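You operate a simulated robot arm through the tools that you are given. There is no shell and no other tool. Be economical: measure what you need, move in short steps, check, and stop when the job is done.

You are at the controls of a simulated two-armed robot. One attempt, no reset.

Task
On the top of the press bench, fold the beige cloth in half.

It is judged by the outcome, as a careful person would: the job done as asked, and still so three seconds after it is handed in. It fails if anything else is knocked over, pushed out of place, dropped, spilled or broken. Flat cloth is picked up by pressing the open fingertips on it (5 to 10 N) and closing them slowly along it; thin cloth reads only 2 to 8 mm in the jaws.

Robot
Two 7-joint arms with two-finger parallel grippers on one trunk, on a base that drives. Base frame: it is fixed to the floor where the robot stands at the start and does not move with it; the origin is under the middle of the robot, x ahead of it, y to its left, z up. Readings come in m, degrees, newtons and seconds.
The left shoulder is at the start at [0.07, 0.156, 1.005], the right one opposite. Places, roughly: beige cloth [0.5, -0.1, 0.9]; top of the press bench [0.7, 0.6, 0.8]. Payload 3.91 kg a hand.
Tool frame (each hand has its own): the origin (TCP) lies between the finger pads and is the grasp point; the fingertips stand 0.03 m ahead of it; z points along the fingers, y is the line along which they close. The gripper opens to 0.11 m. The fingers are 0.02 m wide and 0.01 m thick; the gripper's body (0.048 by 0.112 m) begins 0.055 m behind the TCP.
Orientation is that of the tool frame in the base frame, as a unit quaternion [x, y, z, w]. With the fingers straight down and closing along the base's y, the tool's x points along the base's -x, its y along +y and its z along -z.

Tools
- The arms move only by the tool send_rows. It takes "left_plan", "right_plan" or both (then of equal length, played together; a hand with none holds still); each is a list that holds one entry, the list of rows, each a list of 7 numbers: the shift along the tool's x, y, z in m, then the turn, a rotation vector about the tool's x, y, z in degrees, then the finger opening in m, from 0 to 0.11. In form: [[[x, y, z, ax, ay, az, hand], ...]]. A call has 1 to 10 rows; each row shifts and turns the commanded pose from where the row before left it, along the tool's axes as they then stand. Rows are played at 5 a second. More than 0.05 m and 8.6 degrees between two rows, or a gripper value outside its range, and nothing of the call is played. A pose out of reach is approached as far as the arm can. The call stops where the force on the tool passes 40 N (or 10 N more than at its start, if that is more) or the arm is blocked; 0.2 s more then pass. Each finger travels about 0.108 m/s and halts on what it meets, pressing with about 36 N; the grip force reading is that of the motor and also rises with nothing between the fingers. The clock runs only during rows and for 0.2 s after the last one: add rows that do not move to give the fingers time. The reply holds the time, the measured pose of the TCP, the force on the tool along the base axes, the opening and the grip force, in the units named above and with some noise, with the torque about the TCP (base axes, N m) and any sound that the robot's microphone picked up.
- Cameras (640 x 400 px; columns grow to the right, rows downward): "scene" is now at [0.1184, -0.0484, 1.2328]; the picture's right is [-0.37, -0.93, 0.00], its down [-0.52, 0.21, -0.83] and it looks along [0.77, -0.31, -0.56] (base axes); focal length 270 px, centre (320, 200). "left" rides on the left gripper at [0.072, -0.017, -0.103] in its tool frame; the picture's right is [0.23, 0.97, 0.00], its down [-0.76, 0.18, -0.62] and it looks along [-0.61, 0.14, 0.78] (tool axes); focal length 222 px, centre (320, 200). "right" rides on the right gripper at [0.073, 0.017, -0.103] in its tool frame; the picture's right is [-0.23, 0.97, 0.00], its down [-0.76, -0.18, -0.62] and it looks along [-0.61, -0.14, 0.78] (tool axes); focal length 222 px, centre (320, 200). There is no depth. A picture from a camera that has moved, and an enlarged one, comes with that camera's place and axes in the base frame and with its lens. The place of the scene camera against the robot may be out by one fixed shift of up to 0.025 m in any direction.
- snapshot(camera): a new picture of that camera. It takes no simulated time.
- slide_trunk(by): slides the trunk up (or, below 0, down) by that many m; the arms and the scene camera ride with it, the base frame stays. It gives what a move gives, with no picture.
- drive_base(legs): drives the robot by 1 to 6 legs, each [ahead, left, turn to the left] in m, m and degrees, along the robot's own axes; the way and the turn of a leg run together, so that a leg with both is an arc; at most 1.5 m and 180 degrees a leg. The arms and the cameras ride along, it lands a little off, and it stops where it bumps. It gives what a move gives.
- turn_head(pan, tilt): turns the head with the scene camera to pan (to the left, within 86 degrees either way) and tilt (down, from -29 to 69), counted from straight ahead of the robot. It gives what a move gives.
- zoom(camera, box): a new picture of the part [left, top, right, bottom] of that camera's present view, enlarged. It takes no simulated time.
- close_job(): hands the job in; it is judged then, once.

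Go step by step. Nothing tells you exact positions but the pictures and the camera data: compare them with the known pose of the tool, close in by small moves and look again before you grip or let go. The budget is 120 turns and 92 pictures, counting those below and the enlarged ones. Unless the task says otherwise, let go and move clear before handing in, and close with one line.

The tools are called after "Request:" by a JSON object that holds its "op" and its "data". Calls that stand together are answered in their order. send_rows: Moves the arms, as the interface text tells. Its arguments: {"type":"object","properties":{"left_plan":{"type":"array","items":{"type":"array","items":{"type":"array","items":{"type":"number"}}}},"right_plan":{"type":"array","items":{"type":"array","items":{"type":"array","items":{"type":"number"}}}}},"required":[]} The other tools are called the same way: slide_trunk (by) slides the trunk up or down; drive_base (legs) drives the base; turn_head (pan, tilt) turns the head that bears the scene camera; snapshot (camera) takes a picture; zoom (camera, box) takes an enlarged picture of a part of a camera's view; close_job () hands the job in.

At the start:

```text
t: 0.0
left_eef_pos: [0.7317, 0.1096, 1.0123]
left_orientation: [0.0, 1.0, 0.0, 0.0]
left_wrist_force: [-0.7, -0.7, 1.2]
left_ft_torque: [0.0, 0.0, -0.02]
left_width: 0.11
left_finger_force: 0.0
right_eef_pos: [0.5353, -0.4401, 1.0623]
right_orientation: [0.0, 1.0, 0.001, 0.0]
right_wrist_force: [-0.1, -0.3, 0.1]
right_ft_torque: [0.01, 0.01, 0.0]
right_width: 0.11
right_finger_force: 0.1
trunk travel left (down, up): [-0.45, 0.49]
robot x, y, heading: [0.0027, 0.0014, -0.0]
head pan, tilt: [-21.7, 33.8]
```

scene: 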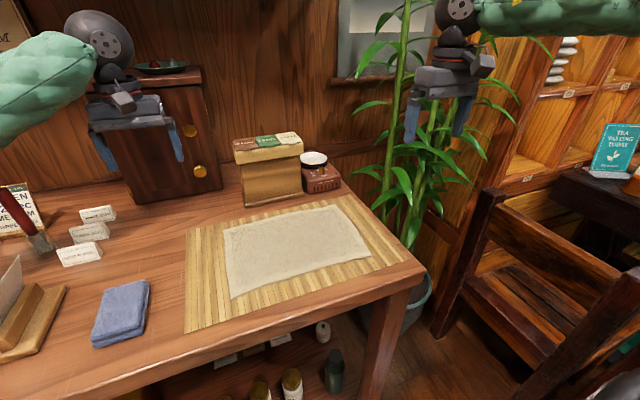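
right: 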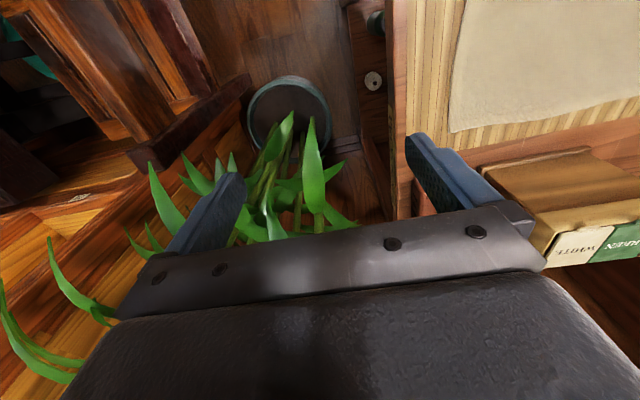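
left: 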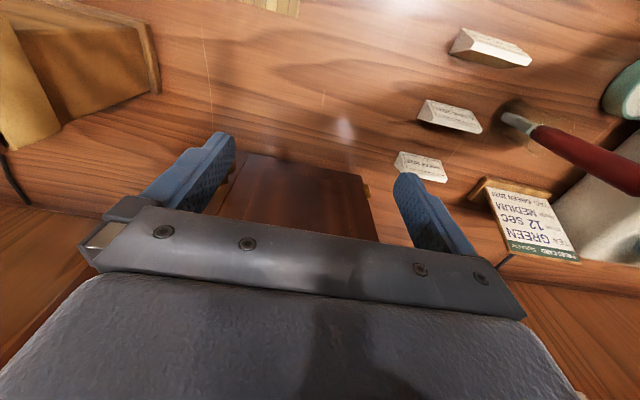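

The beige cloth lies on a bamboo mat near the right end of the bench. I'll look left to see whether this bench is the press bench.

Request:
{"op": "turn_head", "data": {"pan": 35, "tilt": 35}}

Request:
{"op": "snapshot", "data": {"camera": "scene"}}

```text
t: 1.3
left_eef_pos: [0.7315, 0.1089, 1.0113]
left_orientation: [-0.001, 1.0, 0.0, 0.0]
left_wrist_force: [0.4, 0.1, 0.5]
left_ft_torque: [-0.01, -0.05, -0.01]
left_width: 0.1101
left_finger_force: 0.2
right_eef_pos: [0.5343, -0.44, 1.0624]
right_orientation: [0.0, 1.0, 0.001, -0.001]
right_wrist_force: [-0.5, -1.0, -0.3]
right_ft_torque: [0.0, 0.01, 0.03]
right_width: 0.1103
right_finger_force: 0.1
trunk travel left (down, up): [-0.45, 0.49]
robot x, y, heading: [0.0024, -0.0007, 0.2]
head pan, tilt: [35.0, 35.0]
```

```text
88 pictures are left
camera scene: at [0.1082, 0.0349, 1.231], right [0.57, -0.82, 0.0], down [-0.47, -0.33, -0.82], along [0.67, 0.47, -0.57], focal length 270 px, centre (320, 200)
```

scene: 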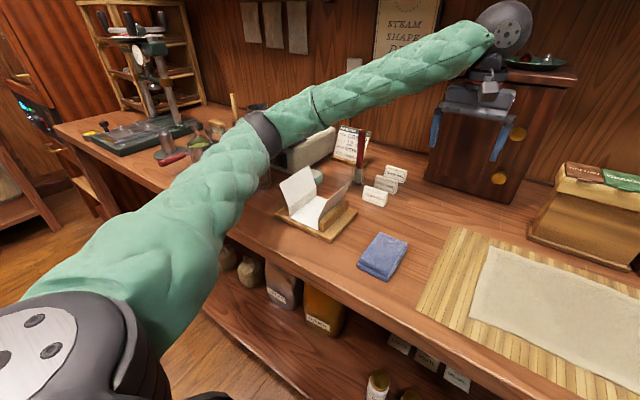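

The cloth lies on this same bench, so I'll fold it where it is. It is about 0.18 m deep (x 0.42 to 0.60) and 0.27 m wide. I'll back off and centre on it so both hands can reach both long edges.

Request:
{"op": "drive_base", "data": {"legs": [[-0.2, 0, 0], [0, -0.15, 0]]}}

Request:
{"op": "turn_head", "data": {"pan": 0, "tilt": 35}}

Request:
{"op": "snapshot", "data": {"camera": "scene"}}

```text
t: 3.8
left_eef_pos: [0.533, -0.0403, 1.011]
left_orientation: [0.0, 1.0, 0.001, 0.0]
left_wrist_force: [-1.2, -0.9, 0.1]
left_ft_torque: [0.04, -0.01, 0.0]
left_width: 0.1103
left_finger_force: 0.0
right_eef_pos: [0.3364, -0.5882, 1.0612]
right_orientation: [0.001, 1.0, 0.002, -0.002]
right_wrist_force: [0.3, 0.0, 0.1]
right_ft_torque: [0.03, 0.02, 0.0]
right_width: 0.1099
right_finger_force: 0.1
trunk travel left (down, up): [-0.45, 0.49]
robot x, y, heading: [-0.1992, -0.1476, -0.2]
head pan, tilt: [35.0, 35.0]
```

```text
t: 4.8
left_eef_pos: [0.533, -0.0387, 1.0121]
left_orientation: [0.0, 1.0, 0.0, 0.0]
left_wrist_force: [-0.5, -1.0, 0.0]
left_ft_torque: [0.01, 0.0, 0.01]
left_width: 0.1098
left_finger_force: 0.0
right_eef_pos: [0.3371, -0.5861, 1.0609]
right_orientation: [0.001, 1.0, 0.001, 0.0]
right_wrist_force: [-0.3, 0.1, 0.6]
right_ft_torque: [-0.03, 0.0, -0.02]
right_width: 0.1099
right_finger_force: 0.1
trunk travel left (down, up): [-0.45, 0.49]
robot x, y, heading: [-0.1969, -0.1457, -0.4]
head pan, tilt: [0.0, 35.0]
```

```text
87 pictures are left
camera scene: at [-0.0734, -0.1621, 1.231], right [0.0, -1.0, 0.0], down [-0.57, 0.0, -0.82], along [0.82, 0.0, -0.57], focal length 270 px, centre (320, 200)
```

scene: 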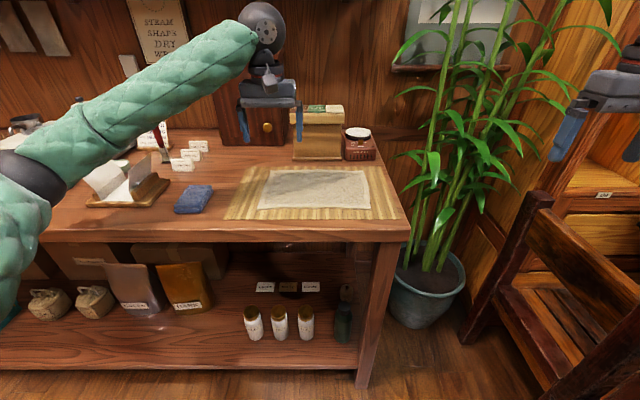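

Now I'll check the camera's offset against the known left fingertip positions, and look closely at the cloth.

Request:
{"op": "zoom", "data": {"camera": "scene", "box": [200, 80, 420, 230]}}

Request:
{"op": "snapshot", "data": {"camera": "left"}}

```text
2.67 times, centred on (310, 155) of scene
camera zoom: at [-0.0734, -0.1621, 1.231], right [0.0, -1.0, 0.0], down [-0.57, 0.0, -0.82], along [0.82, 0.0, -0.57], focal length 720 px, centre (347, 320)
```

zoom: 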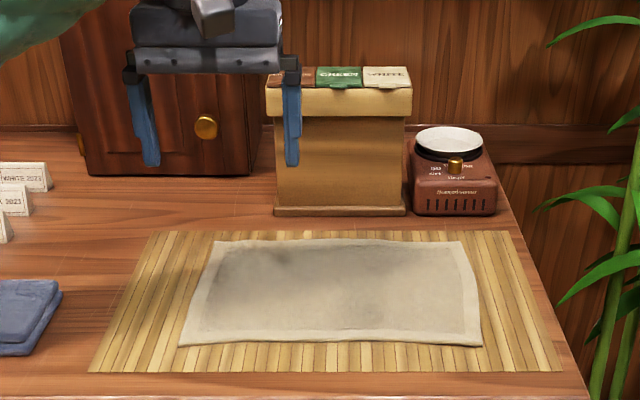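

```text
85 pictures are left
camera left: at [0.4619, -0.0554, 1.1154], right [-0.23, 0.97, 0.0], down [0.76, 0.18, 0.62], along [0.61, 0.14, -0.78], focal length 222 px, centre (320, 200)
```

left: 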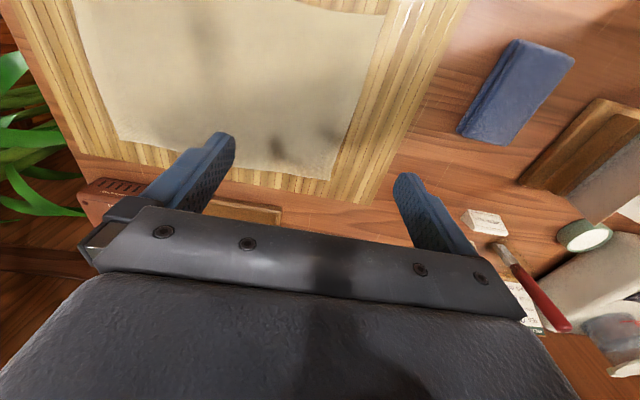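

The wrist camera puts the far edge at x of about 0.60, with y from about -0.26 to 0. I'll turn both hands so the fingers close along x (perpendicular to the far edge, cameras outward) and bring the right hand in.

Request:
{"op": "send_rows", "data": {"left_plan": [[[0, 0, 0, 0, 0, 8.5, 0.11], [0, 0, 0, 0, 0, 8.5, 0.11], [0, 0, 0, 0, 0, 8.5, 0.11], [0, 0, 0, 0, 0, 8.5, 0.08], [0, 0, 0, 0, 0, 8.5, 0.06], [0, 0, 0, 0, 0, 8.5, 0.05], [0, 0, 0, 0, 0, 8.5, 0.05], [0, 0, 0, 0, 0, 8.5, 0.05], [0, 0, 0, 0, 0, 8.5, 0.05], [0, 0, 0, 0, 0, 8.5, 0.05]]], "right_plan": [[[0, 0.034, 0, 0, 0, 0, 0.11], [0, 0.034, 0, 0, 0, 0, 0.11], [0, 0.034, 0, 0, 0, 0, 0.11], [0, 0.034, 0, 0, 0, 0, 0.08], [0, 0.034, 0, 0, 0, 0, 0.06], [0, 0.034, 0, 0, 0, 0, 0.05], [0, 0.034, 0, 0, 0, 0, 0.05], [0, 0.034, 0, 0, 0, 0, 0.05], [0, 0.02, 0, 0, 0, 0, 0.05], [0, 0, 0, 0, 0, 0, 0.05]]]}}

Request:
{"op": "send_rows", "data": {"left_plan": [[[0, 0, 0, 0, 0, 5, 0.05], [0, 0, 0, 0, 0, 0, 0.05], [0, 0, 0, 0, 0, 0, 0.05], [0, 0, 0, 0, 0, 0, 0.05], [0, 0, 0, 0, 0, 0, 0.05], [0, 0, 0, 0, 0, 0, 0.05], [0, 0, 0, 0, 0, 0, 0.05], [0, 0, 0, 0, 0, 0, 0.05], [0, 0, 0, 0, 0, 0, 0.05], [0, 0, 0, 0, 0, 0, 0.05]]], "right_plan": [[[0, 0, 0, 0, 0, -8.5, 0.05], [0, 0, 0, 0, 0, -8.5, 0.05], [0, 0, 0, 0, 0, -8.5, 0.05], [0, 0, 0, 0, 0, -8.5, 0.05], [0, 0, 0, 0, 0, -8.5, 0.05], [0, 0, 0, 0, 0, -8.5, 0.05], [0, 0, 0, 0, 0, -8.5, 0.05], [0, 0, 0, 0, 0, -8.5, 0.05], [0, 0, 0, 0, 0, -8.5, 0.05], [0, 0, 0, 0, 0, -8.5, 0.05]]]}}

Request:
{"op": "snapshot", "data": {"camera": "scene"}}

Request:
{"op": "snapshot", "data": {"camera": "left"}}

```text
t: 7.0
left_eef_pos: [0.5338, -0.0374, 1.0114]
left_orientation: [0.676, 0.737, 0.001, 0.0]
left_wrist_force: [0.1, 0.5, -0.5]
left_ft_torque: [0.01, 0.02, 0.02]
left_width: 0.0501
left_finger_force: 0.1
right_eef_pos: [0.3381, -0.2947, 1.0604]
right_orientation: [0.001, 1.0, 0.001, 0.0]
right_wrist_force: [0.5, 0.4, -1.2]
right_ft_torque: [-0.02, 0.0, 0.0]
right_width: 0.0501
right_finger_force: 0.0
trunk travel left (down, up): [-0.45, 0.49]
robot x, y, heading: [-0.1982, -0.1505, -0.0]
head pan, tilt: [0.0, 35.0]
```

```text
t: 9.2
left_eef_pos: [0.5375, -0.0407, 1.0098]
left_orientation: [0.709, 0.706, -0.001, -0.002]
left_wrist_force: [0.6, -0.5, -1.8]
left_ft_torque: [0.03, 0.04, 0.02]
left_width: 0.05
left_finger_force: 0.1
right_eef_pos: [0.2781, -0.2451, 1.0634]
right_orientation: [-0.666, 0.746, -0.001, -0.001]
right_wrist_force: [0.6, -0.9, -0.4]
right_ft_torque: [0.04, 0.03, 0.03]
right_width: 0.0501
right_finger_force: 0.0
right hand out of reach, approached as far as the arm can: row 9, 10
trunk travel left (down, up): [-0.45, 0.49]
robot x, y, heading: [-0.1994, -0.1471, -0.1]
head pan, tilt: [0.0, 35.0]
```

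```text
84 pictures are left
camera scene: at [-0.0702, -0.1635, 1.2305], right [0.0, -1.0, 0.0], down [-0.58, 0.0, -0.82], along [0.82, 0.0, -0.58], focal length 270 px, centre (320, 200)
```

scene: 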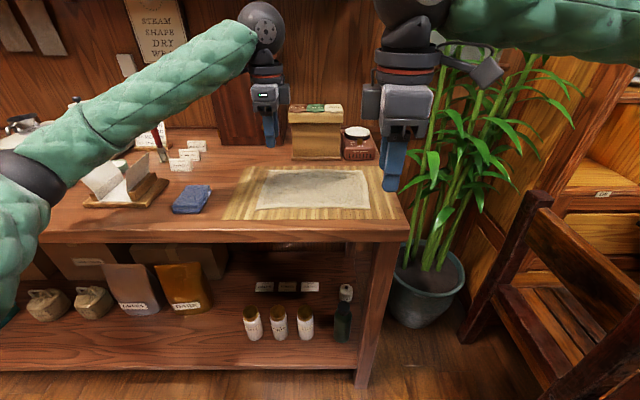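

```text
83 pictures are left
camera left: at [0.5211, 0.0318, 1.1138], right [0.97, 0.22, 0.0], down [0.18, -0.76, 0.62], along [0.14, -0.61, -0.78], focal length 222 px, centre (320, 200)
```

left: 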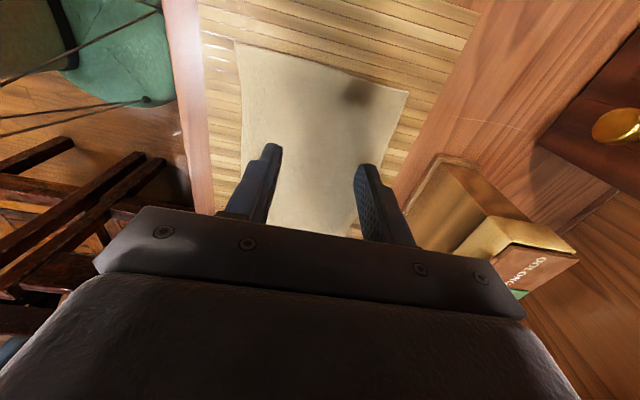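

Both wrist views agree: the cloth spans x from about 0.45 to 0.615 and y from about -0.255 to 0. I'll bring the right hand forward over the far right corner and finish its turn.

Request:
{"op": "send_rows", "data": {"right_plan": [[[0, -0.04, 0, 0, 0, 0, 0.05], [0, -0.04, 0, 0, 0, 0, 0.05], [0, -0.04, 0, 0, 0, 0, 0.05], [0, -0.04, 0, 0, 0, 0, 0.05], [0, -0.04, 0, 0, 0, 0, 0.05], [0, 0, 0, 0, 0, -5, 0.05], [0, 0, 0, 0, 0, 0, 0.05]]]}}

Request:
{"op": "snapshot", "data": {"camera": "right"}}

```text
t: 10.8
left_eef_pos: [0.5341, -0.0381, 1.0127]
left_orientation: [0.708, 0.706, -0.001, -0.001]
left_wrist_force: [0.2, 0.0, 0.3]
left_ft_torque: [0.0, 0.02, 0.02]
left_width: 0.0502
left_finger_force: 0.1
right_eef_pos: [0.2829, -0.1597, 1.0679]
right_orientation: [-0.699, 0.715, -0.001, 0.002]
right_wrist_force: [0.6, 0.1, 0.3]
right_ft_torque: [0.0, 0.0, 0.0]
right_width: 0.0501
right_finger_force: 0.1
right hand out of reach, approached as far as the arm can: row 1, 2, 3, 4, 5, 6
trunk travel left (down, up): [-0.45, 0.49]
robot x, y, heading: [-0.197, -0.1478, -0.1]
head pan, tilt: [0.0, 35.0]
```

```text
82 pictures are left
camera right: at [0.2632, -0.2323, 1.1731], right [-0.97, 0.25, 0.0], down [0.19, 0.76, 0.62], along [0.16, 0.6, -0.78], focal length 222 px, centre (320, 200)
```

right: 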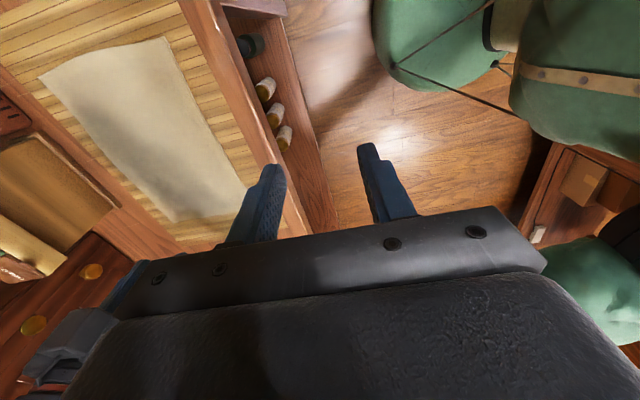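

The right wrist is stuck at a limit this close in. I'll unwind its turn, move it forward, then turn it again there.

Request:
{"op": "send_rows", "data": {"right_plan": [[[0, 0, 0, 0, 0, 8.5, 0.05], [0, 0, 0, 0, 0, 8.5, 0.05], [0, 0, 0, 0, 0, 8.5, 0.05], [0, 0, 0, 0, 0, 8.5, 0.05], [0, 0, 0, 0, 0, 8.5, 0.05], [0, 0, 0, 0, 0, 8.5, 0.05], [0, 0, 0, 0, 0, 8.5, 0.05], [0, 0, 0, 0, 0, 8.5, 0.05], [0, 0, 0, 0, 0, 8.5, 0.05], [0, 0, 0, 0, 0, 8.5, 0.05]]]}}

```text
t: 13.0
left_eef_pos: [0.5339, -0.0384, 1.0121]
left_orientation: [0.707, 0.707, 0.001, 0.0]
left_wrist_force: [0.5, -0.1, -0.3]
left_ft_torque: [-0.01, 0.01, -0.02]
left_width: 0.0502
left_finger_force: 0.0
right_eef_pos: [0.2817, -0.1589, 1.0701]
right_orientation: [-0.041, 0.999, 0.0, 0.0]
right_wrist_force: [-0.3, -0.4, 0.3]
right_ft_torque: [0.0, -0.04, 0.0]
right_width: 0.0501
right_finger_force: 0.1
trunk travel left (down, up): [-0.45, 0.49]
robot x, y, heading: [-0.1961, -0.1439, 0.1]
head pan, tilt: [0.0, 35.0]
```

Request:
{"op": "send_rows", "data": {"right_plan": [[[0, 0, 0, 0, 0, 4.7, 0.05], [-0.02, -0.045, 0, 0, 0, 0, 0.05], [-0.02, -0.045, 0, 0, 0, 0, 0.05], [-0.04, -0.01, 0, 0, 0, 0, 0.05], [-0.04, 0, 0, 0, 0, 0, 0.05], [-0.04, 0, 0, 0, 0, 0, 0.05], [-0.04, 0, 0.01, 0, 0, 0, 0.05], [-0.04, 0, 0.02, 0, 0, 0, 0.05], [-0.01, 0, 0.02, 0, 0, 0, 0.05], [0, 0, 0, 0, 0, 0, 0.05]]]}}

Request:
{"op": "send_rows", "data": {"right_plan": [[[0, 0, 0, 0, 0, -8.5, 0.05], [0, 0, 0, 0, 0, -8.5, 0.05], [0, 0, 0, 0, 0, -8.5, 0.05], [0, 0, 0, 0, 0, -8.5, 0.05], [0, 0, 0, 0, 0, -8.5, 0.05], [0, 0, 0, 0, 0, -8.5, 0.05], [0, 0, 0, 0, 0, -8.5, 0.05], [0, 0, 0, 0, 0, -8.5, 0.05], [0, 0, 0, 0, 0, -8.5, 0.05], [0, 0, 0, 0, 0, -8.5, 0.05]]]}}

Request:
{"op": "snapshot", "data": {"camera": "right"}}

```text
t: 15.2
left_eef_pos: [0.534, -0.0375, 1.0108]
left_orientation: [0.707, 0.707, 0.0, 0.0]
left_wrist_force: [-0.6, -0.7, -0.2]
left_ft_torque: [0.0, 0.06, 0.05]
left_width: 0.0501
left_finger_force: 0.0
right_eef_pos: [0.5326, -0.2587, 1.0179]
right_orientation: [-0.002, 1.0, 0.0, -0.001]
right_wrist_force: [0.0, -0.4, 0.3]
right_ft_torque: [0.04, 0.06, 0.0]
right_width: 0.0503
right_finger_force: 0.1
trunk travel left (down, up): [-0.45, 0.49]
robot x, y, heading: [-0.1959, -0.147, -0.0]
head pan, tilt: [0.0, 35.0]
```

```text
t: 17.4
left_eef_pos: [0.5338, -0.0378, 1.0126]
left_orientation: [0.707, 0.707, 0.0, -0.001]
left_wrist_force: [-0.5, -0.4, -0.6]
left_ft_torque: [-0.03, -0.04, 0.04]
left_width: 0.0501
left_finger_force: 0.0
right_eef_pos: [0.3424, -0.158, 1.0106]
right_orientation: [-0.659, 0.752, -0.007, 0.005]
right_wrist_force: [-0.3, -0.3, -0.4]
right_ft_torque: [-0.01, -0.04, 0.03]
right_width: 0.0499
right_finger_force: 0.1
right hand out of reach, approached as far as the arm can: row 7, 8, 9, 10
trunk travel left (down, up): [-0.45, 0.49]
robot x, y, heading: [-0.1938, -0.1448, -0.4]
head pan, tilt: [0.0, 35.0]
```

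```text
81 pictures are left
camera right: at [0.3144, -0.2268, 1.115], right [-0.93, 0.35, -0.02], down [0.27, 0.73, 0.62], along [0.23, 0.58, -0.78], focal length 222 px, centre (320, 200)
```

right: 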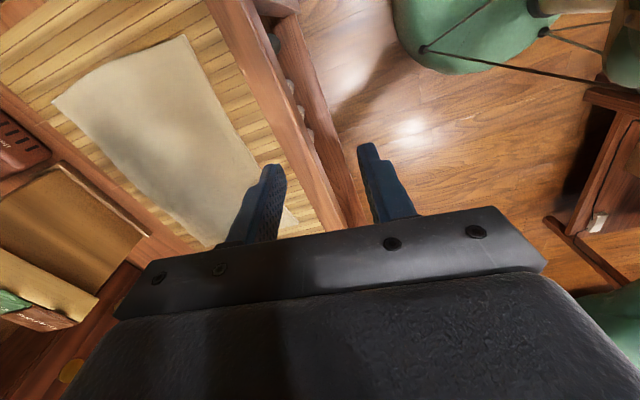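

The right wrist can't turn that way, so I'll unwind and turn it +90 degrees instead.

Request:
{"op": "send_rows", "data": {"right_plan": [[[0, 0, 0, 0, 0, 8.5, 0.05], [0, 0, 0, 0, 0, 8.5, 0.05], [0, 0, 0, 0, 0, 8.5, 0.05], [0, 0, 0, 0, 0, 8.5, 0.05], [0, 0, 0, 0, 0, 8.5, 0.05], [0, 0, 0, 0, 0, 8.5, 0.05], [0, 0, 0, 0, 0, 8.5, 0.05], [0, 0, 0, 0, 0, 8.5, 0.05], [0, 0, 0, 0, 0, 8.5, 0.05], [0, 0, 0, 0, 0, 6, 0.05]]]}}

```text
t: 19.6
left_eef_pos: [0.5347, -0.0383, 1.0131]
left_orientation: [0.707, 0.707, 0.001, 0.0]
left_wrist_force: [0.0, -0.4, 0.5]
left_ft_torque: [0.02, 0.0, 0.02]
left_width: 0.05
left_finger_force: 0.0
right_eef_pos: [0.3435, -0.157, 1.0096]
right_orientation: [0.003, 1.0, -0.002, 0.008]
right_wrist_force: [0.1, -0.2, 0.0]
right_ft_torque: [0.03, -0.03, -0.01]
right_width: 0.0498
right_finger_force: 0.1
trunk travel left (down, up): [-0.45, 0.49]
robot x, y, heading: [-0.1979, -0.1488, -0.0]
head pan, tilt: [0.0, 35.0]
```

Request:
{"op": "send_rows", "data": {"right_plan": [[[0, 0, 0, 0, 0.9, -0.3, 0.05], [-0.02, -0.04, 0, 0, 0, 0, 0.05], [-0.02, -0.04, 0, 0, 0, 0, 0.05], [-0.04, -0.005, 0, 0, 0, 0, 0.05], [-0.04, 0, 0, 0, 0, 0, 0.05], [-0.04, 0, 0, 0, 0, 0, 0.05], [-0.04, 0, 0, 0, 0, 0, 0.05], [0, 0, 0, 0, 0, 8, 0.05], [0, 0, 0, 0, 0, 8, 0.05], [0, 0, 0, 0, 0, 8, 0.05]]]}}

Request:
{"op": "send_rows", "data": {"right_plan": [[[0, 0, 0, 0, 0, 8, 0.05], [0, 0, 0, 0, 0, 8, 0.05], [0, 0, 0, 0, 0, 8, 0.05], [0, 0, 0, 0, 0, 8, 0.05], [0, 0, 0, 0, 0, 8, 0.05], [0, 0, 0, 0, 0, 8, 0.05], [0, 0, 0, 0, 0, 8, 0.05], [0, 0, 0, 0, 0, 8, 0.05], [0, 0, 0, 0, 0, 2, 0.05], [0, 0, 0, 0, 0, 0, 0.05]]]}}

Request:
{"op": "snapshot", "data": {"camera": "right"}}

```text
t: 21.8
left_eef_pos: [0.5346, -0.0374, 1.0123]
left_orientation: [0.707, 0.707, 0.0, 0.0]
left_wrist_force: [-0.3, 0.0, -0.3]
left_ft_torque: [0.01, -0.02, 0.02]
left_width: 0.0501
left_finger_force: 0.1
right_eef_pos: [0.5449, -0.2408, 1.0118]
right_orientation: [0.207, 0.978, -0.002, 0.001]
right_wrist_force: [-1.2, -0.6, -0.6]
right_ft_torque: [0.01, -0.05, 0.01]
right_width: 0.0499
right_finger_force: 0.0
trunk travel left (down, up): [-0.45, 0.49]
robot x, y, heading: [-0.196, -0.1435, -0.2]
head pan, tilt: [0.0, 35.0]
```

```text
t: 24.0
left_eef_pos: [0.5353, -0.0383, 1.0119]
left_orientation: [0.707, 0.707, 0.0, -0.001]
left_wrist_force: [-0.3, -0.1, -0.6]
left_ft_torque: [-0.02, -0.01, -0.03]
left_width: 0.05
left_finger_force: 0.0
right_eef_pos: [0.5448, -0.2414, 1.0108]
right_orientation: [0.707, 0.707, -0.001, 0.001]
right_wrist_force: [0.0, -0.7, 0.9]
right_ft_torque: [-0.03, -0.01, -0.01]
right_width: 0.0502
right_finger_force: 0.1
trunk travel left (down, up): [-0.45, 0.49]
robot x, y, heading: [-0.1973, -0.1476, 0.0]
head pan, tilt: [0.0, 35.0]
```

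```text
80 pictures are left
camera right: at [0.5604, -0.1692, 1.1151], right [0.97, -0.23, 0.0], down [-0.18, -0.76, 0.63], along [-0.14, -0.61, -0.78], focal length 222 px, centre (320, 200)
```

right: 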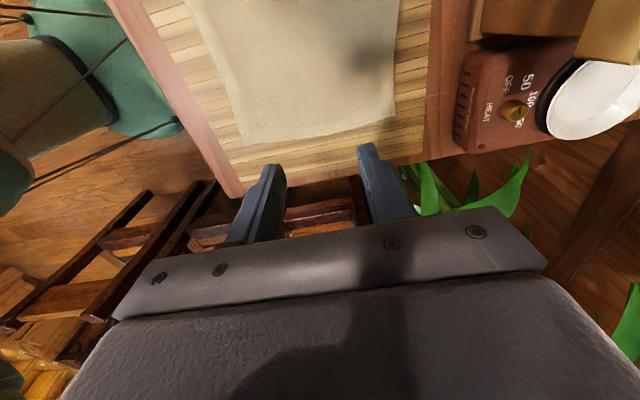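

Both hands are oriented now. I'll move them over the two far corners and down to just above the cloth, then check.

Request:
{"op": "send_rows", "data": {"left_plan": [[[0.02, 0.02, 0, 0, 0, 0, 0.03], [0, 0.033, 0, 0, 0, 0, 0.03], [0, 0, 0.025, 0, 0, 0, 0.03], [0, 0, 0.025, 0, 0, 0, 0.03], [0, 0, 0.025, 0, 0, 0, 0.03], [0, 0, 0, 0, 0, 0, 0.03]]], "right_plan": [[[-0.002, 0.02, 0, 0, 0, 0, 0.03], [0, 0.023, 0, 0, 0, 0, 0.03], [0, 0, 0.025, 0, 0, 0, 0.03], [0, 0, 0.025, 0, 0, 0, 0.03], [0, 0, 0.025, 0, 0, 0, 0.03], [0, 0, 0, 0, 0, 0, 0.03]]]}}

Request:
{"op": "snapshot", "data": {"camera": "right"}}

Request:
{"op": "snapshot", "data": {"camera": "left"}}

Request:
{"op": "zoom", "data": {"camera": "scene", "box": [200, 80, 420, 230]}}

```text
t: 25.4
left_eef_pos: [0.5845, -0.0185, 0.9366]
left_orientation: [0.707, 0.708, 0.0, -0.001]
left_wrist_force: [-1.0, 0.1, -0.8]
left_ft_torque: [0.02, 0.02, 0.01]
left_width: 0.03
left_finger_force: 0.1
right_eef_pos: [0.5861, -0.2445, 0.9377]
right_orientation: [0.706, 0.708, 0.001, 0.0]
right_wrist_force: [0.2, -0.3, -0.1]
right_ft_torque: [0.0, 0.0, -0.02]
right_width: 0.0299
right_finger_force: 0.1
trunk travel left (down, up): [-0.45, 0.49]
robot x, y, heading: [-0.1943, -0.1493, -0.1]
head pan, tilt: [0.0, 35.0]
```

```text
79 pictures are left
camera right: at [0.6026, -0.1718, 1.043], right [0.97, -0.23, 0.0], down [-0.18, -0.76, 0.62], along [-0.14, -0.61, -0.78], focal length 222 px, centre (320, 200)
```

right: 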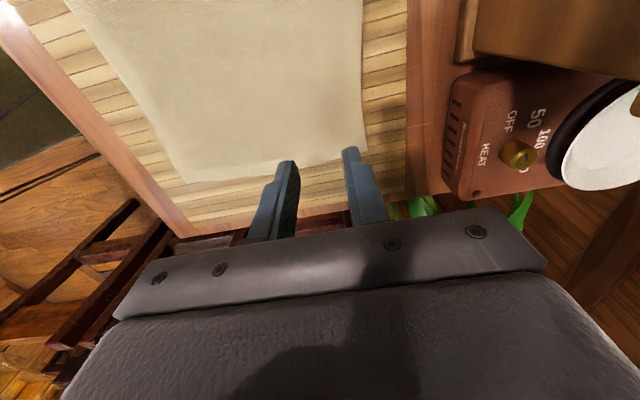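

```text
78 pictures are left
camera left: at [0.5696, 0.0544, 1.0407], right [0.97, 0.23, 0.0], down [0.18, -0.76, 0.62], along [0.14, -0.61, -0.78], focal length 222 px, centre (320, 200)
```

left: 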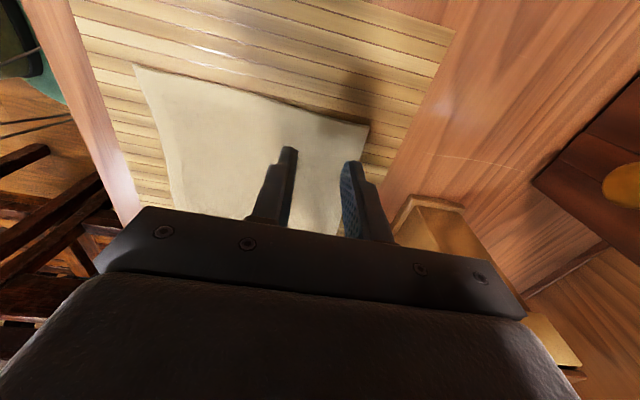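

```text
2.67 times, centred on (310, 155) of scene
camera zoom: at [-0.0731, -0.1622, 1.231], right [0.0, -1.0, 0.0], down [-0.57, 0.0, -0.82], along [0.82, 0.0, -0.57], focal length 720 px, centre (347, 320)
```

zoom: 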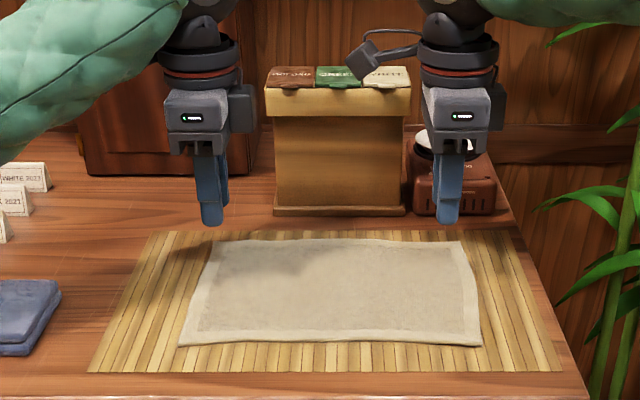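

Triangulating from both heights puts the cloth surface lower, at z of about 0.842. The far edge is at x of about 0.627 and the corners at y of about -0.008 and -0.277. I'll adjust and come down near contact.

Request:
{"op": "send_rows", "data": {"left_plan": [[[-0.003, 0.017, 0.02, 0, 0, 0, 0.03], [0, 0, 0.02, 0, 0, 0, 0.03], [0, 0, 0.01, 0, 0, 0, 0.03], [0, 0, 0.005, 0, 0, 0, 0.03], [0, 0, 0, 0, 0, 0, 0.03]]], "right_plan": [[[-0.013, 0.011, 0.02, 0, 0, 0, 0.03], [0, 0, 0.02, 0, 0, 0, 0.03], [0, 0, 0.01, 0, 0, 0, 0.03], [0, 0, 0.005, 0, 0, 0, 0.03], [0, 0, 0, 0, 0, 0, 0.03]]]}}

Request:
{"op": "snapshot", "data": {"camera": "right"}}

Request:
{"op": "snapshot", "data": {"camera": "left"}}

Request:
{"op": "zoom", "data": {"camera": "scene", "box": [240, 110, 400, 220]}}

```text
t: 26.6
left_eef_pos: [0.5907, -0.0161, 0.8828]
left_orientation: [0.704, 0.71, 0.002, 0.001]
left_wrist_force: [0.6, 0.7, 6.8]
left_ft_torque: [0.01, 0.04, -0.01]
left_width: 0.0299
left_finger_force: 0.1
right_eef_pos: [0.5844, -0.2563, 0.892]
right_orientation: [0.704, 0.71, 0.004, 0.006]
right_wrist_force: [-0.1, 0.7, -0.4]
right_ft_torque: [-0.03, -0.04, 0.03]
right_width: 0.0298
right_finger_force: 0.2
right hand out of reach, approached as far as the arm can: row 2
trunk travel left (down, up): [-0.45, 0.49]
robot x, y, heading: [-0.2013, -0.1475, -0.0]
head pan, tilt: [0.0, 35.0]
```

```text
76 pictures are left
camera right: at [0.5976, -0.1841, 0.9968], right [0.98, -0.22, 0.01], down [-0.18, -0.76, 0.62], along [-0.12, -0.61, -0.78], focal length 222 px, centre (320, 200)
```

right: 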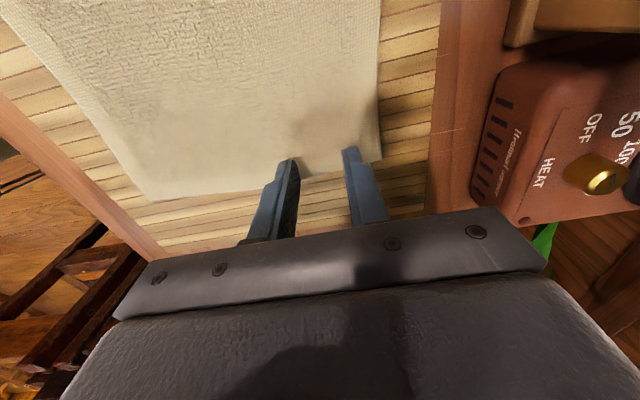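

```text
75 pictures are left
camera left: at [0.5734, 0.0563, 0.9872], right [0.97, 0.23, 0.01], down [0.18, -0.76, 0.62], along [0.15, -0.6, -0.78], focal length 222 px, centre (320, 200)
```

left: 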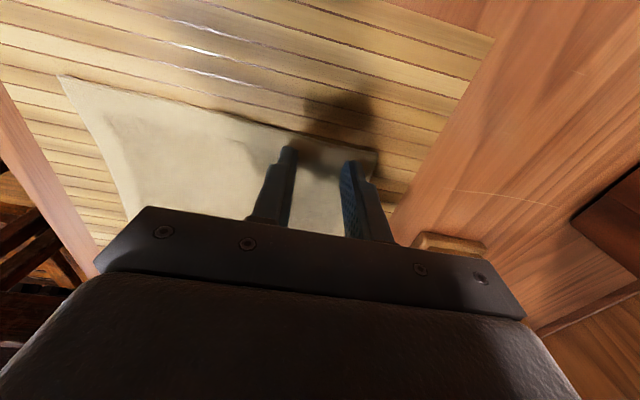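

```text
3.64 times, centred on (320, 165) of scene
camera zoom: at [-0.0903, -0.1626, 1.2301], right [0.01, -1.0, 0.0], down [-0.56, 0.0, -0.83], along [0.83, 0.01, -0.56], focal length 982 px, centre (320, 327)
```

zoom: 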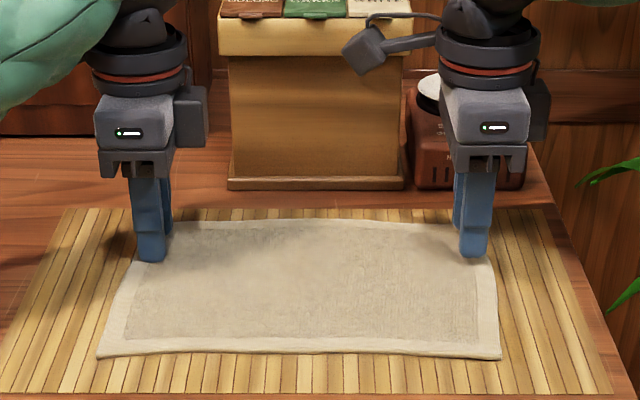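

Request:
{"op": "send_rows", "data": {"right_plan": [[[0, 0, 0.005, 0, 0, 0, 0.03], [0, 0, 0, 0, 0, 0, 0.03]]]}}

```text
t: 27.2
left_eef_pos: [0.5906, -0.0165, 0.884]
left_orientation: [0.705, 0.709, 0.001, 0.0]
left_wrist_force: [1.9, 0.4, 4.2]
left_ft_torque: [0.04, -0.06, 0.02]
left_width: 0.03
left_finger_force: 0.0
right_eef_pos: [0.5833, -0.2567, 0.888]
right_orientation: [0.703, 0.711, 0.004, 0.005]
right_wrist_force: [0.7, 0.1, 0.7]
right_ft_torque: [0.01, 0.0, -0.02]
right_width: 0.0299
right_finger_force: 0.0
right hand out of reach, approached as far as the arm can: row 1
trunk travel left (down, up): [-0.45, 0.49]
robot x, y, heading: [-0.1961, -0.1446, 0.3]
head pan, tilt: [0.0, 35.0]
```

The right hand is at its reach limit here. I'll raise both hands, draw them back, and drive the base 6 cm closer.

Request:
{"op": "send_rows", "data": {"left_plan": [[[0, 0, -0.04, 0, 0, 0, 0.03], [0, -0.03, -0.04, 0, 0, 0, 0.03], [0, -0.03, 0, 0, 0, 0, 0.03], [0, 0, 0, 0, 0, 0, 0.03]]], "right_plan": [[[0, 0, -0.04, 0, 0, 0, 0.03], [0, -0.03, -0.04, 0, 0, 0, 0.03], [0, -0.03, 0, 0, 0, 0, 0.03], [0, 0, 0, 0, 0, 0, 0.03]]]}}

Request:
{"op": "drive_base", "data": {"legs": [[0.07, 0, 0]]}}

```text
t: 28.2
left_eef_pos: [0.5472, -0.0238, 0.9616]
left_orientation: [0.708, 0.706, -0.001, -0.001]
left_wrist_force: [-0.1, -0.6, 0.0]
left_ft_torque: [0.03, 0.04, 0.0]
left_width: 0.03
left_finger_force: 0.1
right_eef_pos: [0.5356, -0.2649, 0.9537]
right_orientation: [0.707, 0.707, -0.002, 0.0]
right_wrist_force: [0.4, -0.9, 0.1]
right_ft_torque: [0.04, 0.02, -0.02]
right_width: 0.0302
right_finger_force: 0.1
trunk travel left (down, up): [-0.45, 0.49]
robot x, y, heading: [-0.1963, -0.1447, -0.1]
head pan, tilt: [0.0, 35.0]
```

```text
t: 29.4
left_eef_pos: [0.6117, -0.0362, 0.9689]
left_orientation: [0.713, 0.701, 0.003, 0.001]
left_wrist_force: [-0.7, -1.5, 1.8]
left_ft_torque: [0.15, -0.02, 0.01]
left_width: 0.0299
left_finger_force: 0.0
right_eef_pos: [0.5983, -0.272, 0.9579]
right_orientation: [0.708, 0.706, 0.002, 0.0]
right_wrist_force: [-0.1, -0.7, -0.1]
right_ft_torque: [-0.02, -0.08, 0.01]
right_width: 0.03
right_finger_force: 0.0
trunk travel left (down, up): [-0.45, 0.49]
robot x, y, heading: [-0.1298, -0.1504, -0.4]
head pan, tilt: [0.0, 35.0]
stopped in leg 1: the robot was blocked; the commanded pose is now the measured one
```

The base reports it was blocked, so I need to see what it touched.

Request:
{"op": "snapshot", "data": {"camera": "scene"}}

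Request:
{"op": "snapshot", "data": {"camera": "left"}}

```text
73 pictures are left
camera scene: at [-0.0074, -0.1694, 1.2319], right [-0.01, -1.0, 0.0], down [-0.57, 0.01, -0.82], along [0.82, 0.0, -0.57], focal length 270 px, centre (320, 200)
```

scene: 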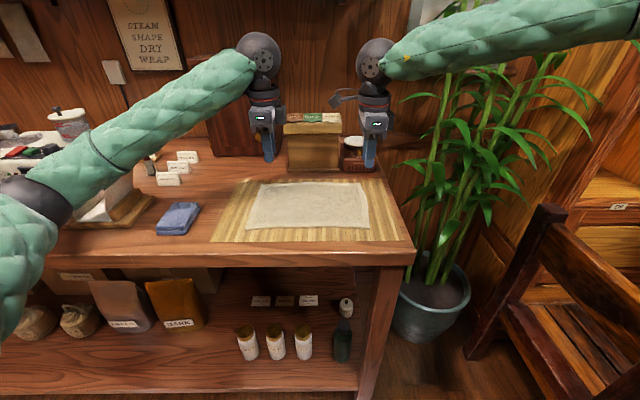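

```text
72 pictures are left
camera left: at [0.5952, 0.0368, 1.0728], right [0.98, 0.21, 0.01], down [0.16, -0.77, 0.62], along [0.14, -0.61, -0.78], focal length 222 px, centre (320, 200)
```

left: 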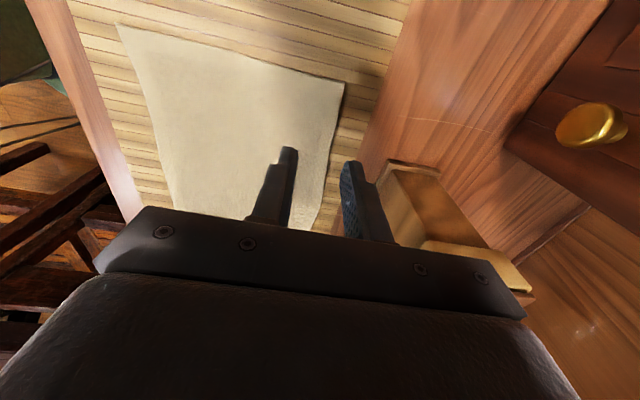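

Request:
{"op": "zoom", "data": {"camera": "scene", "box": [0, 100, 200, 300]}}

Request:
{"op": "zoom", "data": {"camera": "scene", "box": [200, 30, 420, 200]}}

```text
2.00 times, centred on (100, 200) of scene
camera zoom: at [-0.0074, -0.1694, 1.2319], right [-0.01, -1.0, 0.0], down [-0.57, 0.01, -0.82], along [0.82, 0.0, -0.57], focal length 540 px, centre (760, 200)
```

zoom: 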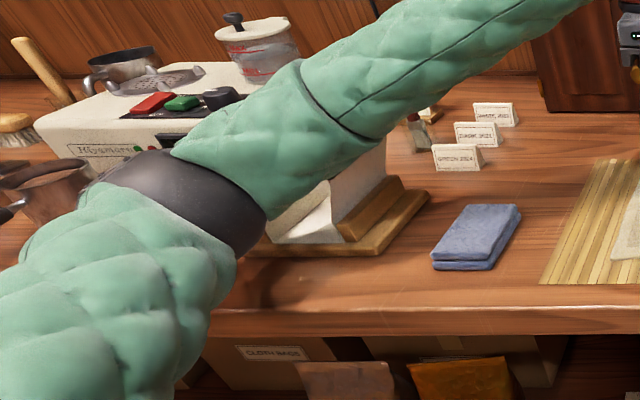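

```text
2.35 times, centred on (310, 115) of scene
camera zoom: at [-0.0074, -0.1694, 1.2319], right [-0.01, -1.0, 0.0], down [-0.57, 0.01, -0.82], along [0.82, 0.0, -0.57], focal length 636 px, centre (344, 400)
```

zoom: 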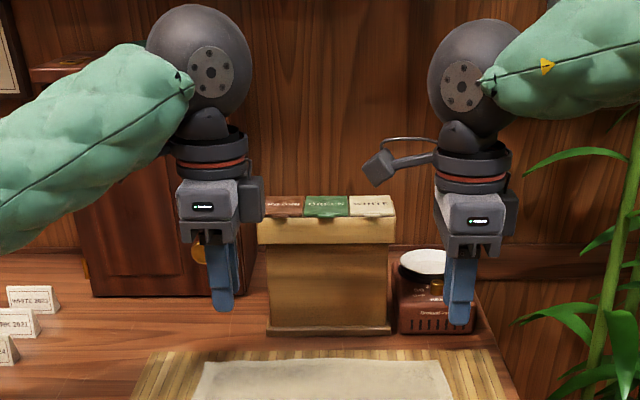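

The left elbow had come up against the booklet stand, which doesn't appear displaced (its base corners match the earlier view within about 1 cm). I'll back off a little, then raise the trunk so the elbow clears it.

Request:
{"op": "drive_base", "data": {"legs": [[-0.04, 0, 0]]}}

Request:
{"op": "slide_trunk", "data": {"by": 0.12}}

Request:
{"op": "snapshot", "data": {"camera": "scene"}}

```text
t: 30.2
left_eef_pos: [0.5724, -0.0252, 0.9651]
left_orientation: [0.71, 0.704, 0.0, 0.001]
left_wrist_force: [-0.3, -0.4, 0.7]
left_ft_torque: [-0.02, -0.05, 0.0]
left_width: 0.03
left_finger_force: 0.0
right_eef_pos: [0.5601, -0.2642, 0.9576]
right_orientation: [0.707, 0.707, 0.0, 0.003]
right_wrist_force: [-0.6, 0.5, 0.0]
right_ft_torque: [-0.01, 0.0, -0.03]
right_width: 0.03
right_finger_force: 0.1
trunk travel left (down, up): [-0.45, 0.49]
robot x, y, heading: [-0.167, -0.1498, -0.2]
head pan, tilt: [0.0, 35.0]
```

```text
t: 31.8
left_eef_pos: [0.5749, -0.0257, 1.0825]
left_orientation: [0.709, 0.705, 0.0, 0.001]
left_wrist_force: [0.4, 0.4, -0.2]
left_ft_torque: [-0.02, -0.03, 0.01]
left_width: 0.0301
left_finger_force: 0.0
right_eef_pos: [0.5621, -0.2643, 1.0758]
right_orientation: [0.706, 0.708, -0.001, 0.002]
right_wrist_force: [0.4, -0.2, -0.3]
right_ft_torque: [0.01, 0.02, 0.04]
right_width: 0.0299
right_finger_force: 0.0
trunk travel left (down, up): [-0.57, 0.37]
robot x, y, heading: [-0.1689, -0.1488, 0.1]
head pan, tilt: [0.0, 35.0]
```

```text
69 pictures are left
camera scene: at [-0.0439, -0.1634, 1.3508], right [0.0, -1.0, 0.0], down [-0.57, 0.0, -0.82], along [0.82, 0.0, -0.57], focal length 270 px, centre (320, 200)
```

scene: 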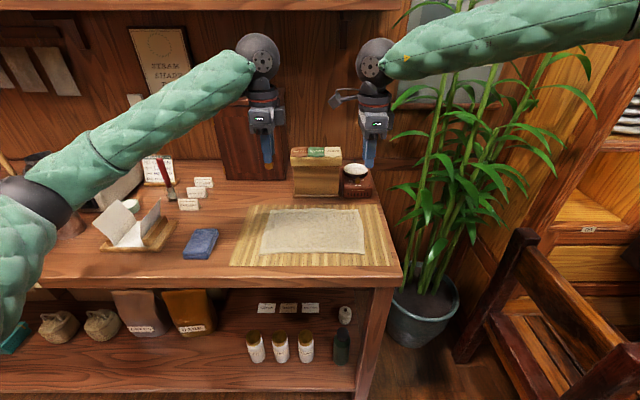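

The stand is intact and the elbow is higher now. I'll lower both hands over the far corners again to just above the cloth.

Request:
{"op": "send_rows", "data": {"left_plan": [[[0.003, 0.027, 0, 0, 0, 0, 0.03], [0, 0, 0.03, 0, 0, 0, 0.03], [0, 0, 0.03, 0, 0, 0, 0.03], [0, 0, 0.03, 0, 0, 0, 0.03], [0, 0, 0.03, 0, 0, 0, 0.03], [0, 0, 0.03, 0, 0, 0, 0.03], [0, 0, 0.02, 0, 0, 0, 0.03], [0, 0, 0.012, 0, 0, 0, 0.03], [0, 0, 0, 0, 0, 0, 0.03]]], "right_plan": [[[0.006, 0.035, 0, 0, 0, 0, 0.03], [0, 0, 0.03, 0, 0, 0, 0.03], [0, 0, 0.03, 0, 0, 0, 0.03], [0, 0, 0.03, 0, 0, 0, 0.03], [0, 0, 0.03, 0, 0, 0, 0.03], [0, 0, 0.03, 0, 0, 0, 0.03], [0, 0, 0.02, 0, 0, 0, 0.03], [0, 0, 0.005, 0, 0, 0, 0.03], [0, 0, 0, 0, 0, 0, 0.03]]]}}

Request:
{"op": "snapshot", "data": {"camera": "right"}}

Request:
{"op": "snapshot", "data": {"camera": "left"}}

Request:
{"op": "snapshot", "data": {"camera": "scene"}}

```text
t: 33.8
left_eef_pos: [0.5977, -0.0258, 0.9047]
left_orientation: [0.71, 0.705, 0.001, 0.001]
left_wrist_force: [-0.3, 0.4, 0.1]
left_ft_torque: [0.01, -0.01, 0.03]
left_width: 0.0299
left_finger_force: 0.1
right_eef_pos: [0.5859, -0.2738, 0.9103]
right_orientation: [0.706, 0.708, 0.001, 0.001]
right_wrist_force: [0.5, -0.2, 0.6]
right_ft_torque: [-0.01, -0.01, 0.0]
right_width: 0.0298
right_finger_force: 0.1
right hand out of reach, approached as far as the arm can: row 6, 7
trunk travel left (down, up): [-0.57, 0.37]
robot x, y, heading: [-0.1707, -0.1475, -0.3]
head pan, tilt: [0.0, 35.0]
```

```text
68 pictures are left
camera right: at [0.6008, -0.2019, 1.0155], right [0.97, -0.23, 0.0], down [-0.18, -0.76, 0.62], along [-0.14, -0.61, -0.78], focal length 222 px, centre (320, 200)
```

right: 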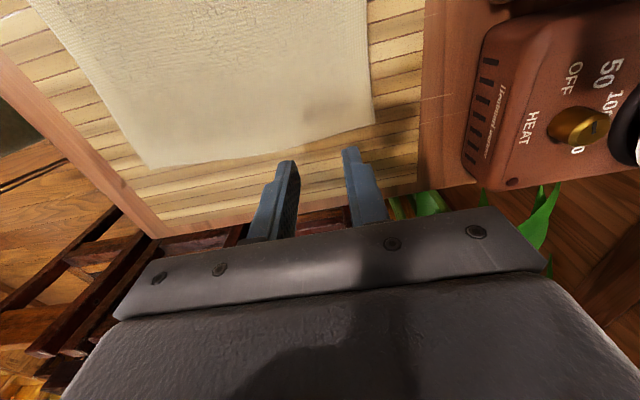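

```text
67 pictures are left
camera left: at [0.5817, 0.0472, 1.0084], right [0.98, 0.22, 0.0], down [0.17, -0.76, 0.62], along [0.14, -0.61, -0.78], focal length 222 px, centre (320, 200)
```

left: 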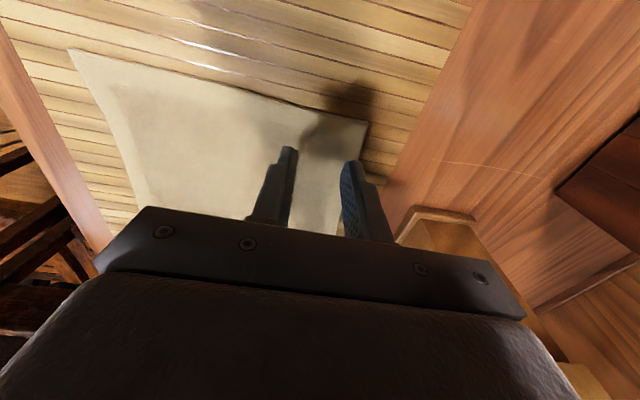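

```text
66 pictures are left
camera scene: at [-0.0463, -0.1649, 1.3515], right [0.0, -1.0, 0.0], down [-0.57, 0.0, -0.82], along [0.82, 0.0, -0.57], focal length 270 px, centre (320, 200)
```

scene: 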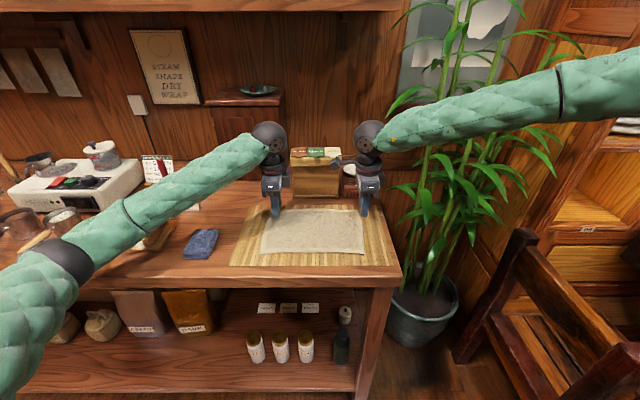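

The right wrist limits me in this orientation, so I'll pinch the corners diagonally instead (left yaw +45, right yaw -45). That suits a corner grasp and is closer to the natural pose. I'll raise first, then turn.

Request:
{"op": "send_rows", "data": {"left_plan": [[[0, -0.02, -0.04, 0, 0, 0, 0.03], [0, -0.02, -0.04, 0, 0, 0, 0.03], [0, 0, 0, 0, 0, -7.5, 0.03], [0, 0, 0, 0, 0, -7.5, 0.03], [0, 0, 0, 0, 0, -7.5, 0.03], [0, 0, 0, 0, 0, -7.5, 0.03], [0, 0, 0, 0, 0, -7.5, 0.03], [0, 0, 0, 0, 0, -7.5, 0.03], [0, 0, 0, 0, 0, 0, 0.03], [0, 0, 0, 0, 0, 0, 0.03]]], "right_plan": [[[0, -0.02, -0.04, 0, 0, 0, 0.03], [0, -0.02, -0.04, 0, 0, 0, 0.03], [0, 0, 0, 0, 0, -8.5, 0.03], [0, 0, 0, 0, 0, -8.5, 0.03], [0, 0, 0, 0, 0, -8.5, 0.03], [0, 0, 0, 0, 0, -8.5, 0.03], [0, 0, 0, 0, 0, -8.5, 0.03], [0, 0, 0, 0, 0, -8.5, 0.03], [0, 0, 0, 0, 0, -8.5, 0.03], [0, 0, 0, 0, 0, -8.5, 0.03]]]}}

Request:
{"op": "send_rows", "data": {"right_plan": [[[0, 0, 0, 0, 0, -8.5, 0.03], [0, 0, 0, 0, 0, -8.5, 0.03], [0, 0, 0, 0, 0, -8.5, 0.03], [0, 0, 0, 0, 0, -8.5, 0.03], [0, 0, 0, 0, 0, -8.5, 0.03], [0, 0, 0, 0, 0, -8.5, 0.03], [0, 0, 0, 0, 0, -8, 0.03], [0, 0, 0, 0, 0, -8, 0.03], [0, 0, 0, 0, 0, 0, 0.03]]]}}

Request:
{"op": "snapshot", "data": {"camera": "scene"}}

```text
t: 36.0
left_eef_pos: [0.5589, -0.0226, 0.9809]
left_orientation: [0.386, 0.922, 0.0, 0.001]
left_wrist_force: [0.4, 0.2, 0.3]
left_ft_torque: [-0.01, -0.04, 0.0]
left_width: 0.0301
left_finger_force: 0.0
right_eef_pos: [0.5487, -0.2723, 0.9868]
right_orientation: [0.189, 0.982, -0.002, 0.001]
right_wrist_force: [1.0, 0.3, -0.1]
right_ft_torque: [0.0, -0.02, 0.0]
right_width: 0.0296
right_finger_force: 0.1
trunk travel left (down, up): [-0.57, 0.37]
robot x, y, heading: [-0.1641, -0.1459, -0.1]
head pan, tilt: [0.0, 35.0]
```

```text
t: 38.0
left_eef_pos: [0.5606, -0.0227, 0.9808]
left_orientation: [0.386, 0.923, 0.0, 0.002]
left_wrist_force: [0.8, -0.5, -0.5]
left_ft_torque: [-0.01, 0.02, -0.01]
left_width: 0.0301
left_finger_force: 0.1
right_eef_pos: [0.5481, -0.2716, 0.9873]
right_orientation: [-0.384, 0.923, -0.001, 0.0]
right_wrist_force: [-0.2, 0.9, 0.2]
right_ft_torque: [0.02, 0.0, 0.02]
right_width: 0.03
right_finger_force: 0.1
trunk travel left (down, up): [-0.57, 0.37]
robot x, y, heading: [-0.1709, -0.1471, -0.1]
head pan, tilt: [0.0, 35.0]
```

```text
65 pictures are left
camera scene: at [-0.0442, -0.1634, 1.351], right [0.0, -1.0, 0.0], down [-0.57, 0.0, -0.82], along [0.82, 0.0, -0.57], focal length 270 px, centre (320, 200)
```

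scene: 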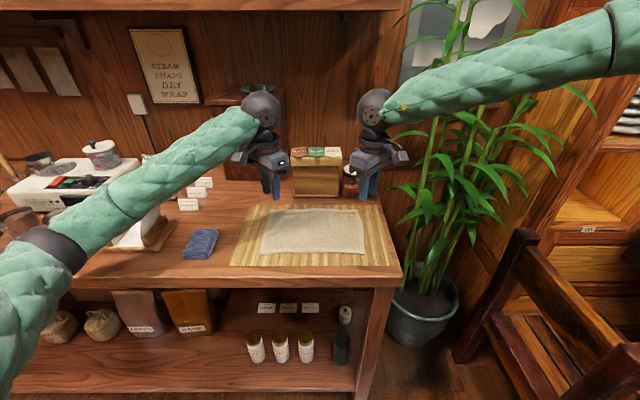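

Now I'll move down to the corners in this diagonal pose, staying about 2 cm above the cloth.

Request:
{"op": "send_rows", "data": {"left_plan": [[[-0.018, 0.015, 0, 0, 0, 0, 0.024], [-0.018, 0.015, 0, 0, 0, 0, 0.024], [0, 0, 0.025, 0, 0, 0, 0.024], [0, 0, 0.025, 0, 0, 0, 0.024], [0, 0, 0.025, 0, 0, 0, 0.024], [0, 0, 0, 0, 0, 0, 0.024]]], "right_plan": [[[-0.026, -0.013, 0, 0, 0, 0, 0.024], [-0.026, -0.013, 0, 0, 0, 0, 0.024], [0, 0, 0.027, 0, 0, 0, 0.024], [0, 0, 0.027, 0, 0, 0, 0.024], [0, 0, 0.027, 0, 0, 0, 0.024], [0, 0, 0, 0, 0, 0, 0.024]]]}}

Request:
{"op": "snapshot", "data": {"camera": "right"}}

Request:
{"op": "snapshot", "data": {"camera": "left"}}

Request:
{"op": "snapshot", "data": {"camera": "scene"}}

```text
t: 39.4
left_eef_pos: [0.6031, -0.0281, 0.9099]
left_orientation: [0.386, 0.922, 0.003, 0.004]
left_wrist_force: [0.7, 0.3, -0.1]
left_ft_torque: [-0.02, 0.01, 0.01]
left_width: 0.0239
left_finger_force: 0.1
right_eef_pos: [0.5825, -0.2754, 0.9191]
right_orientation: [-0.383, 0.924, -0.001, 0.003]
right_wrist_force: [0.2, -0.3, -0.6]
right_ft_torque: [0.0, 0.0, -0.02]
right_width: 0.0241
right_finger_force: 0.0
right hand out of reach, approached as far as the arm can: row 3, 4, 5
trunk travel left (down, up): [-0.57, 0.37]
robot x, y, heading: [-0.1677, -0.1482, -0.2]
head pan, tilt: [0.0, 35.0]
```

```text
64 pictures are left
camera right: at [0.5187, -0.3151, 1.0227], right [-0.53, 0.85, 0.0], down [0.66, 0.41, 0.63], along [0.53, 0.33, -0.78], focal length 222 px, centre (320, 200)
```

right: 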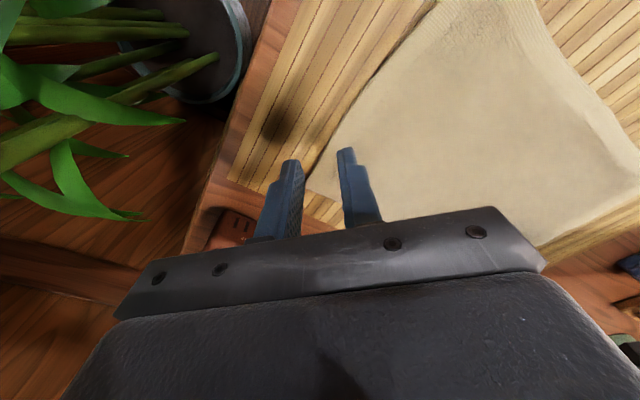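

```text
63 pictures are left
camera left: at [0.5392, 0.0114, 1.0141], right [0.53, 0.85, 0.01], down [0.66, -0.42, 0.63], along [0.53, -0.33, -0.78], focal length 222 px, centre (320, 200)
```

left: 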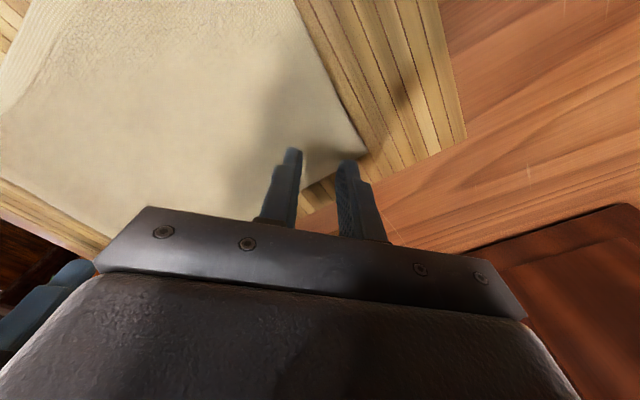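

```text
62 pictures are left
camera scene: at [-0.0509, -0.1686, 1.3523], right [0.0, -1.0, 0.0], down [-0.57, 0.0, -0.82], along [0.82, 0.0, -0.57], focal length 270 px, centre (320, 200)
```

scene: 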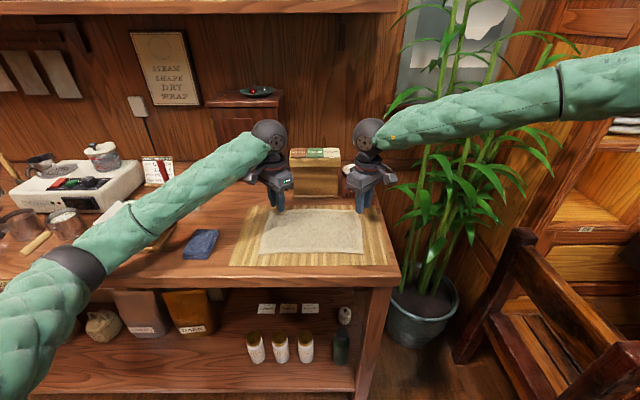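

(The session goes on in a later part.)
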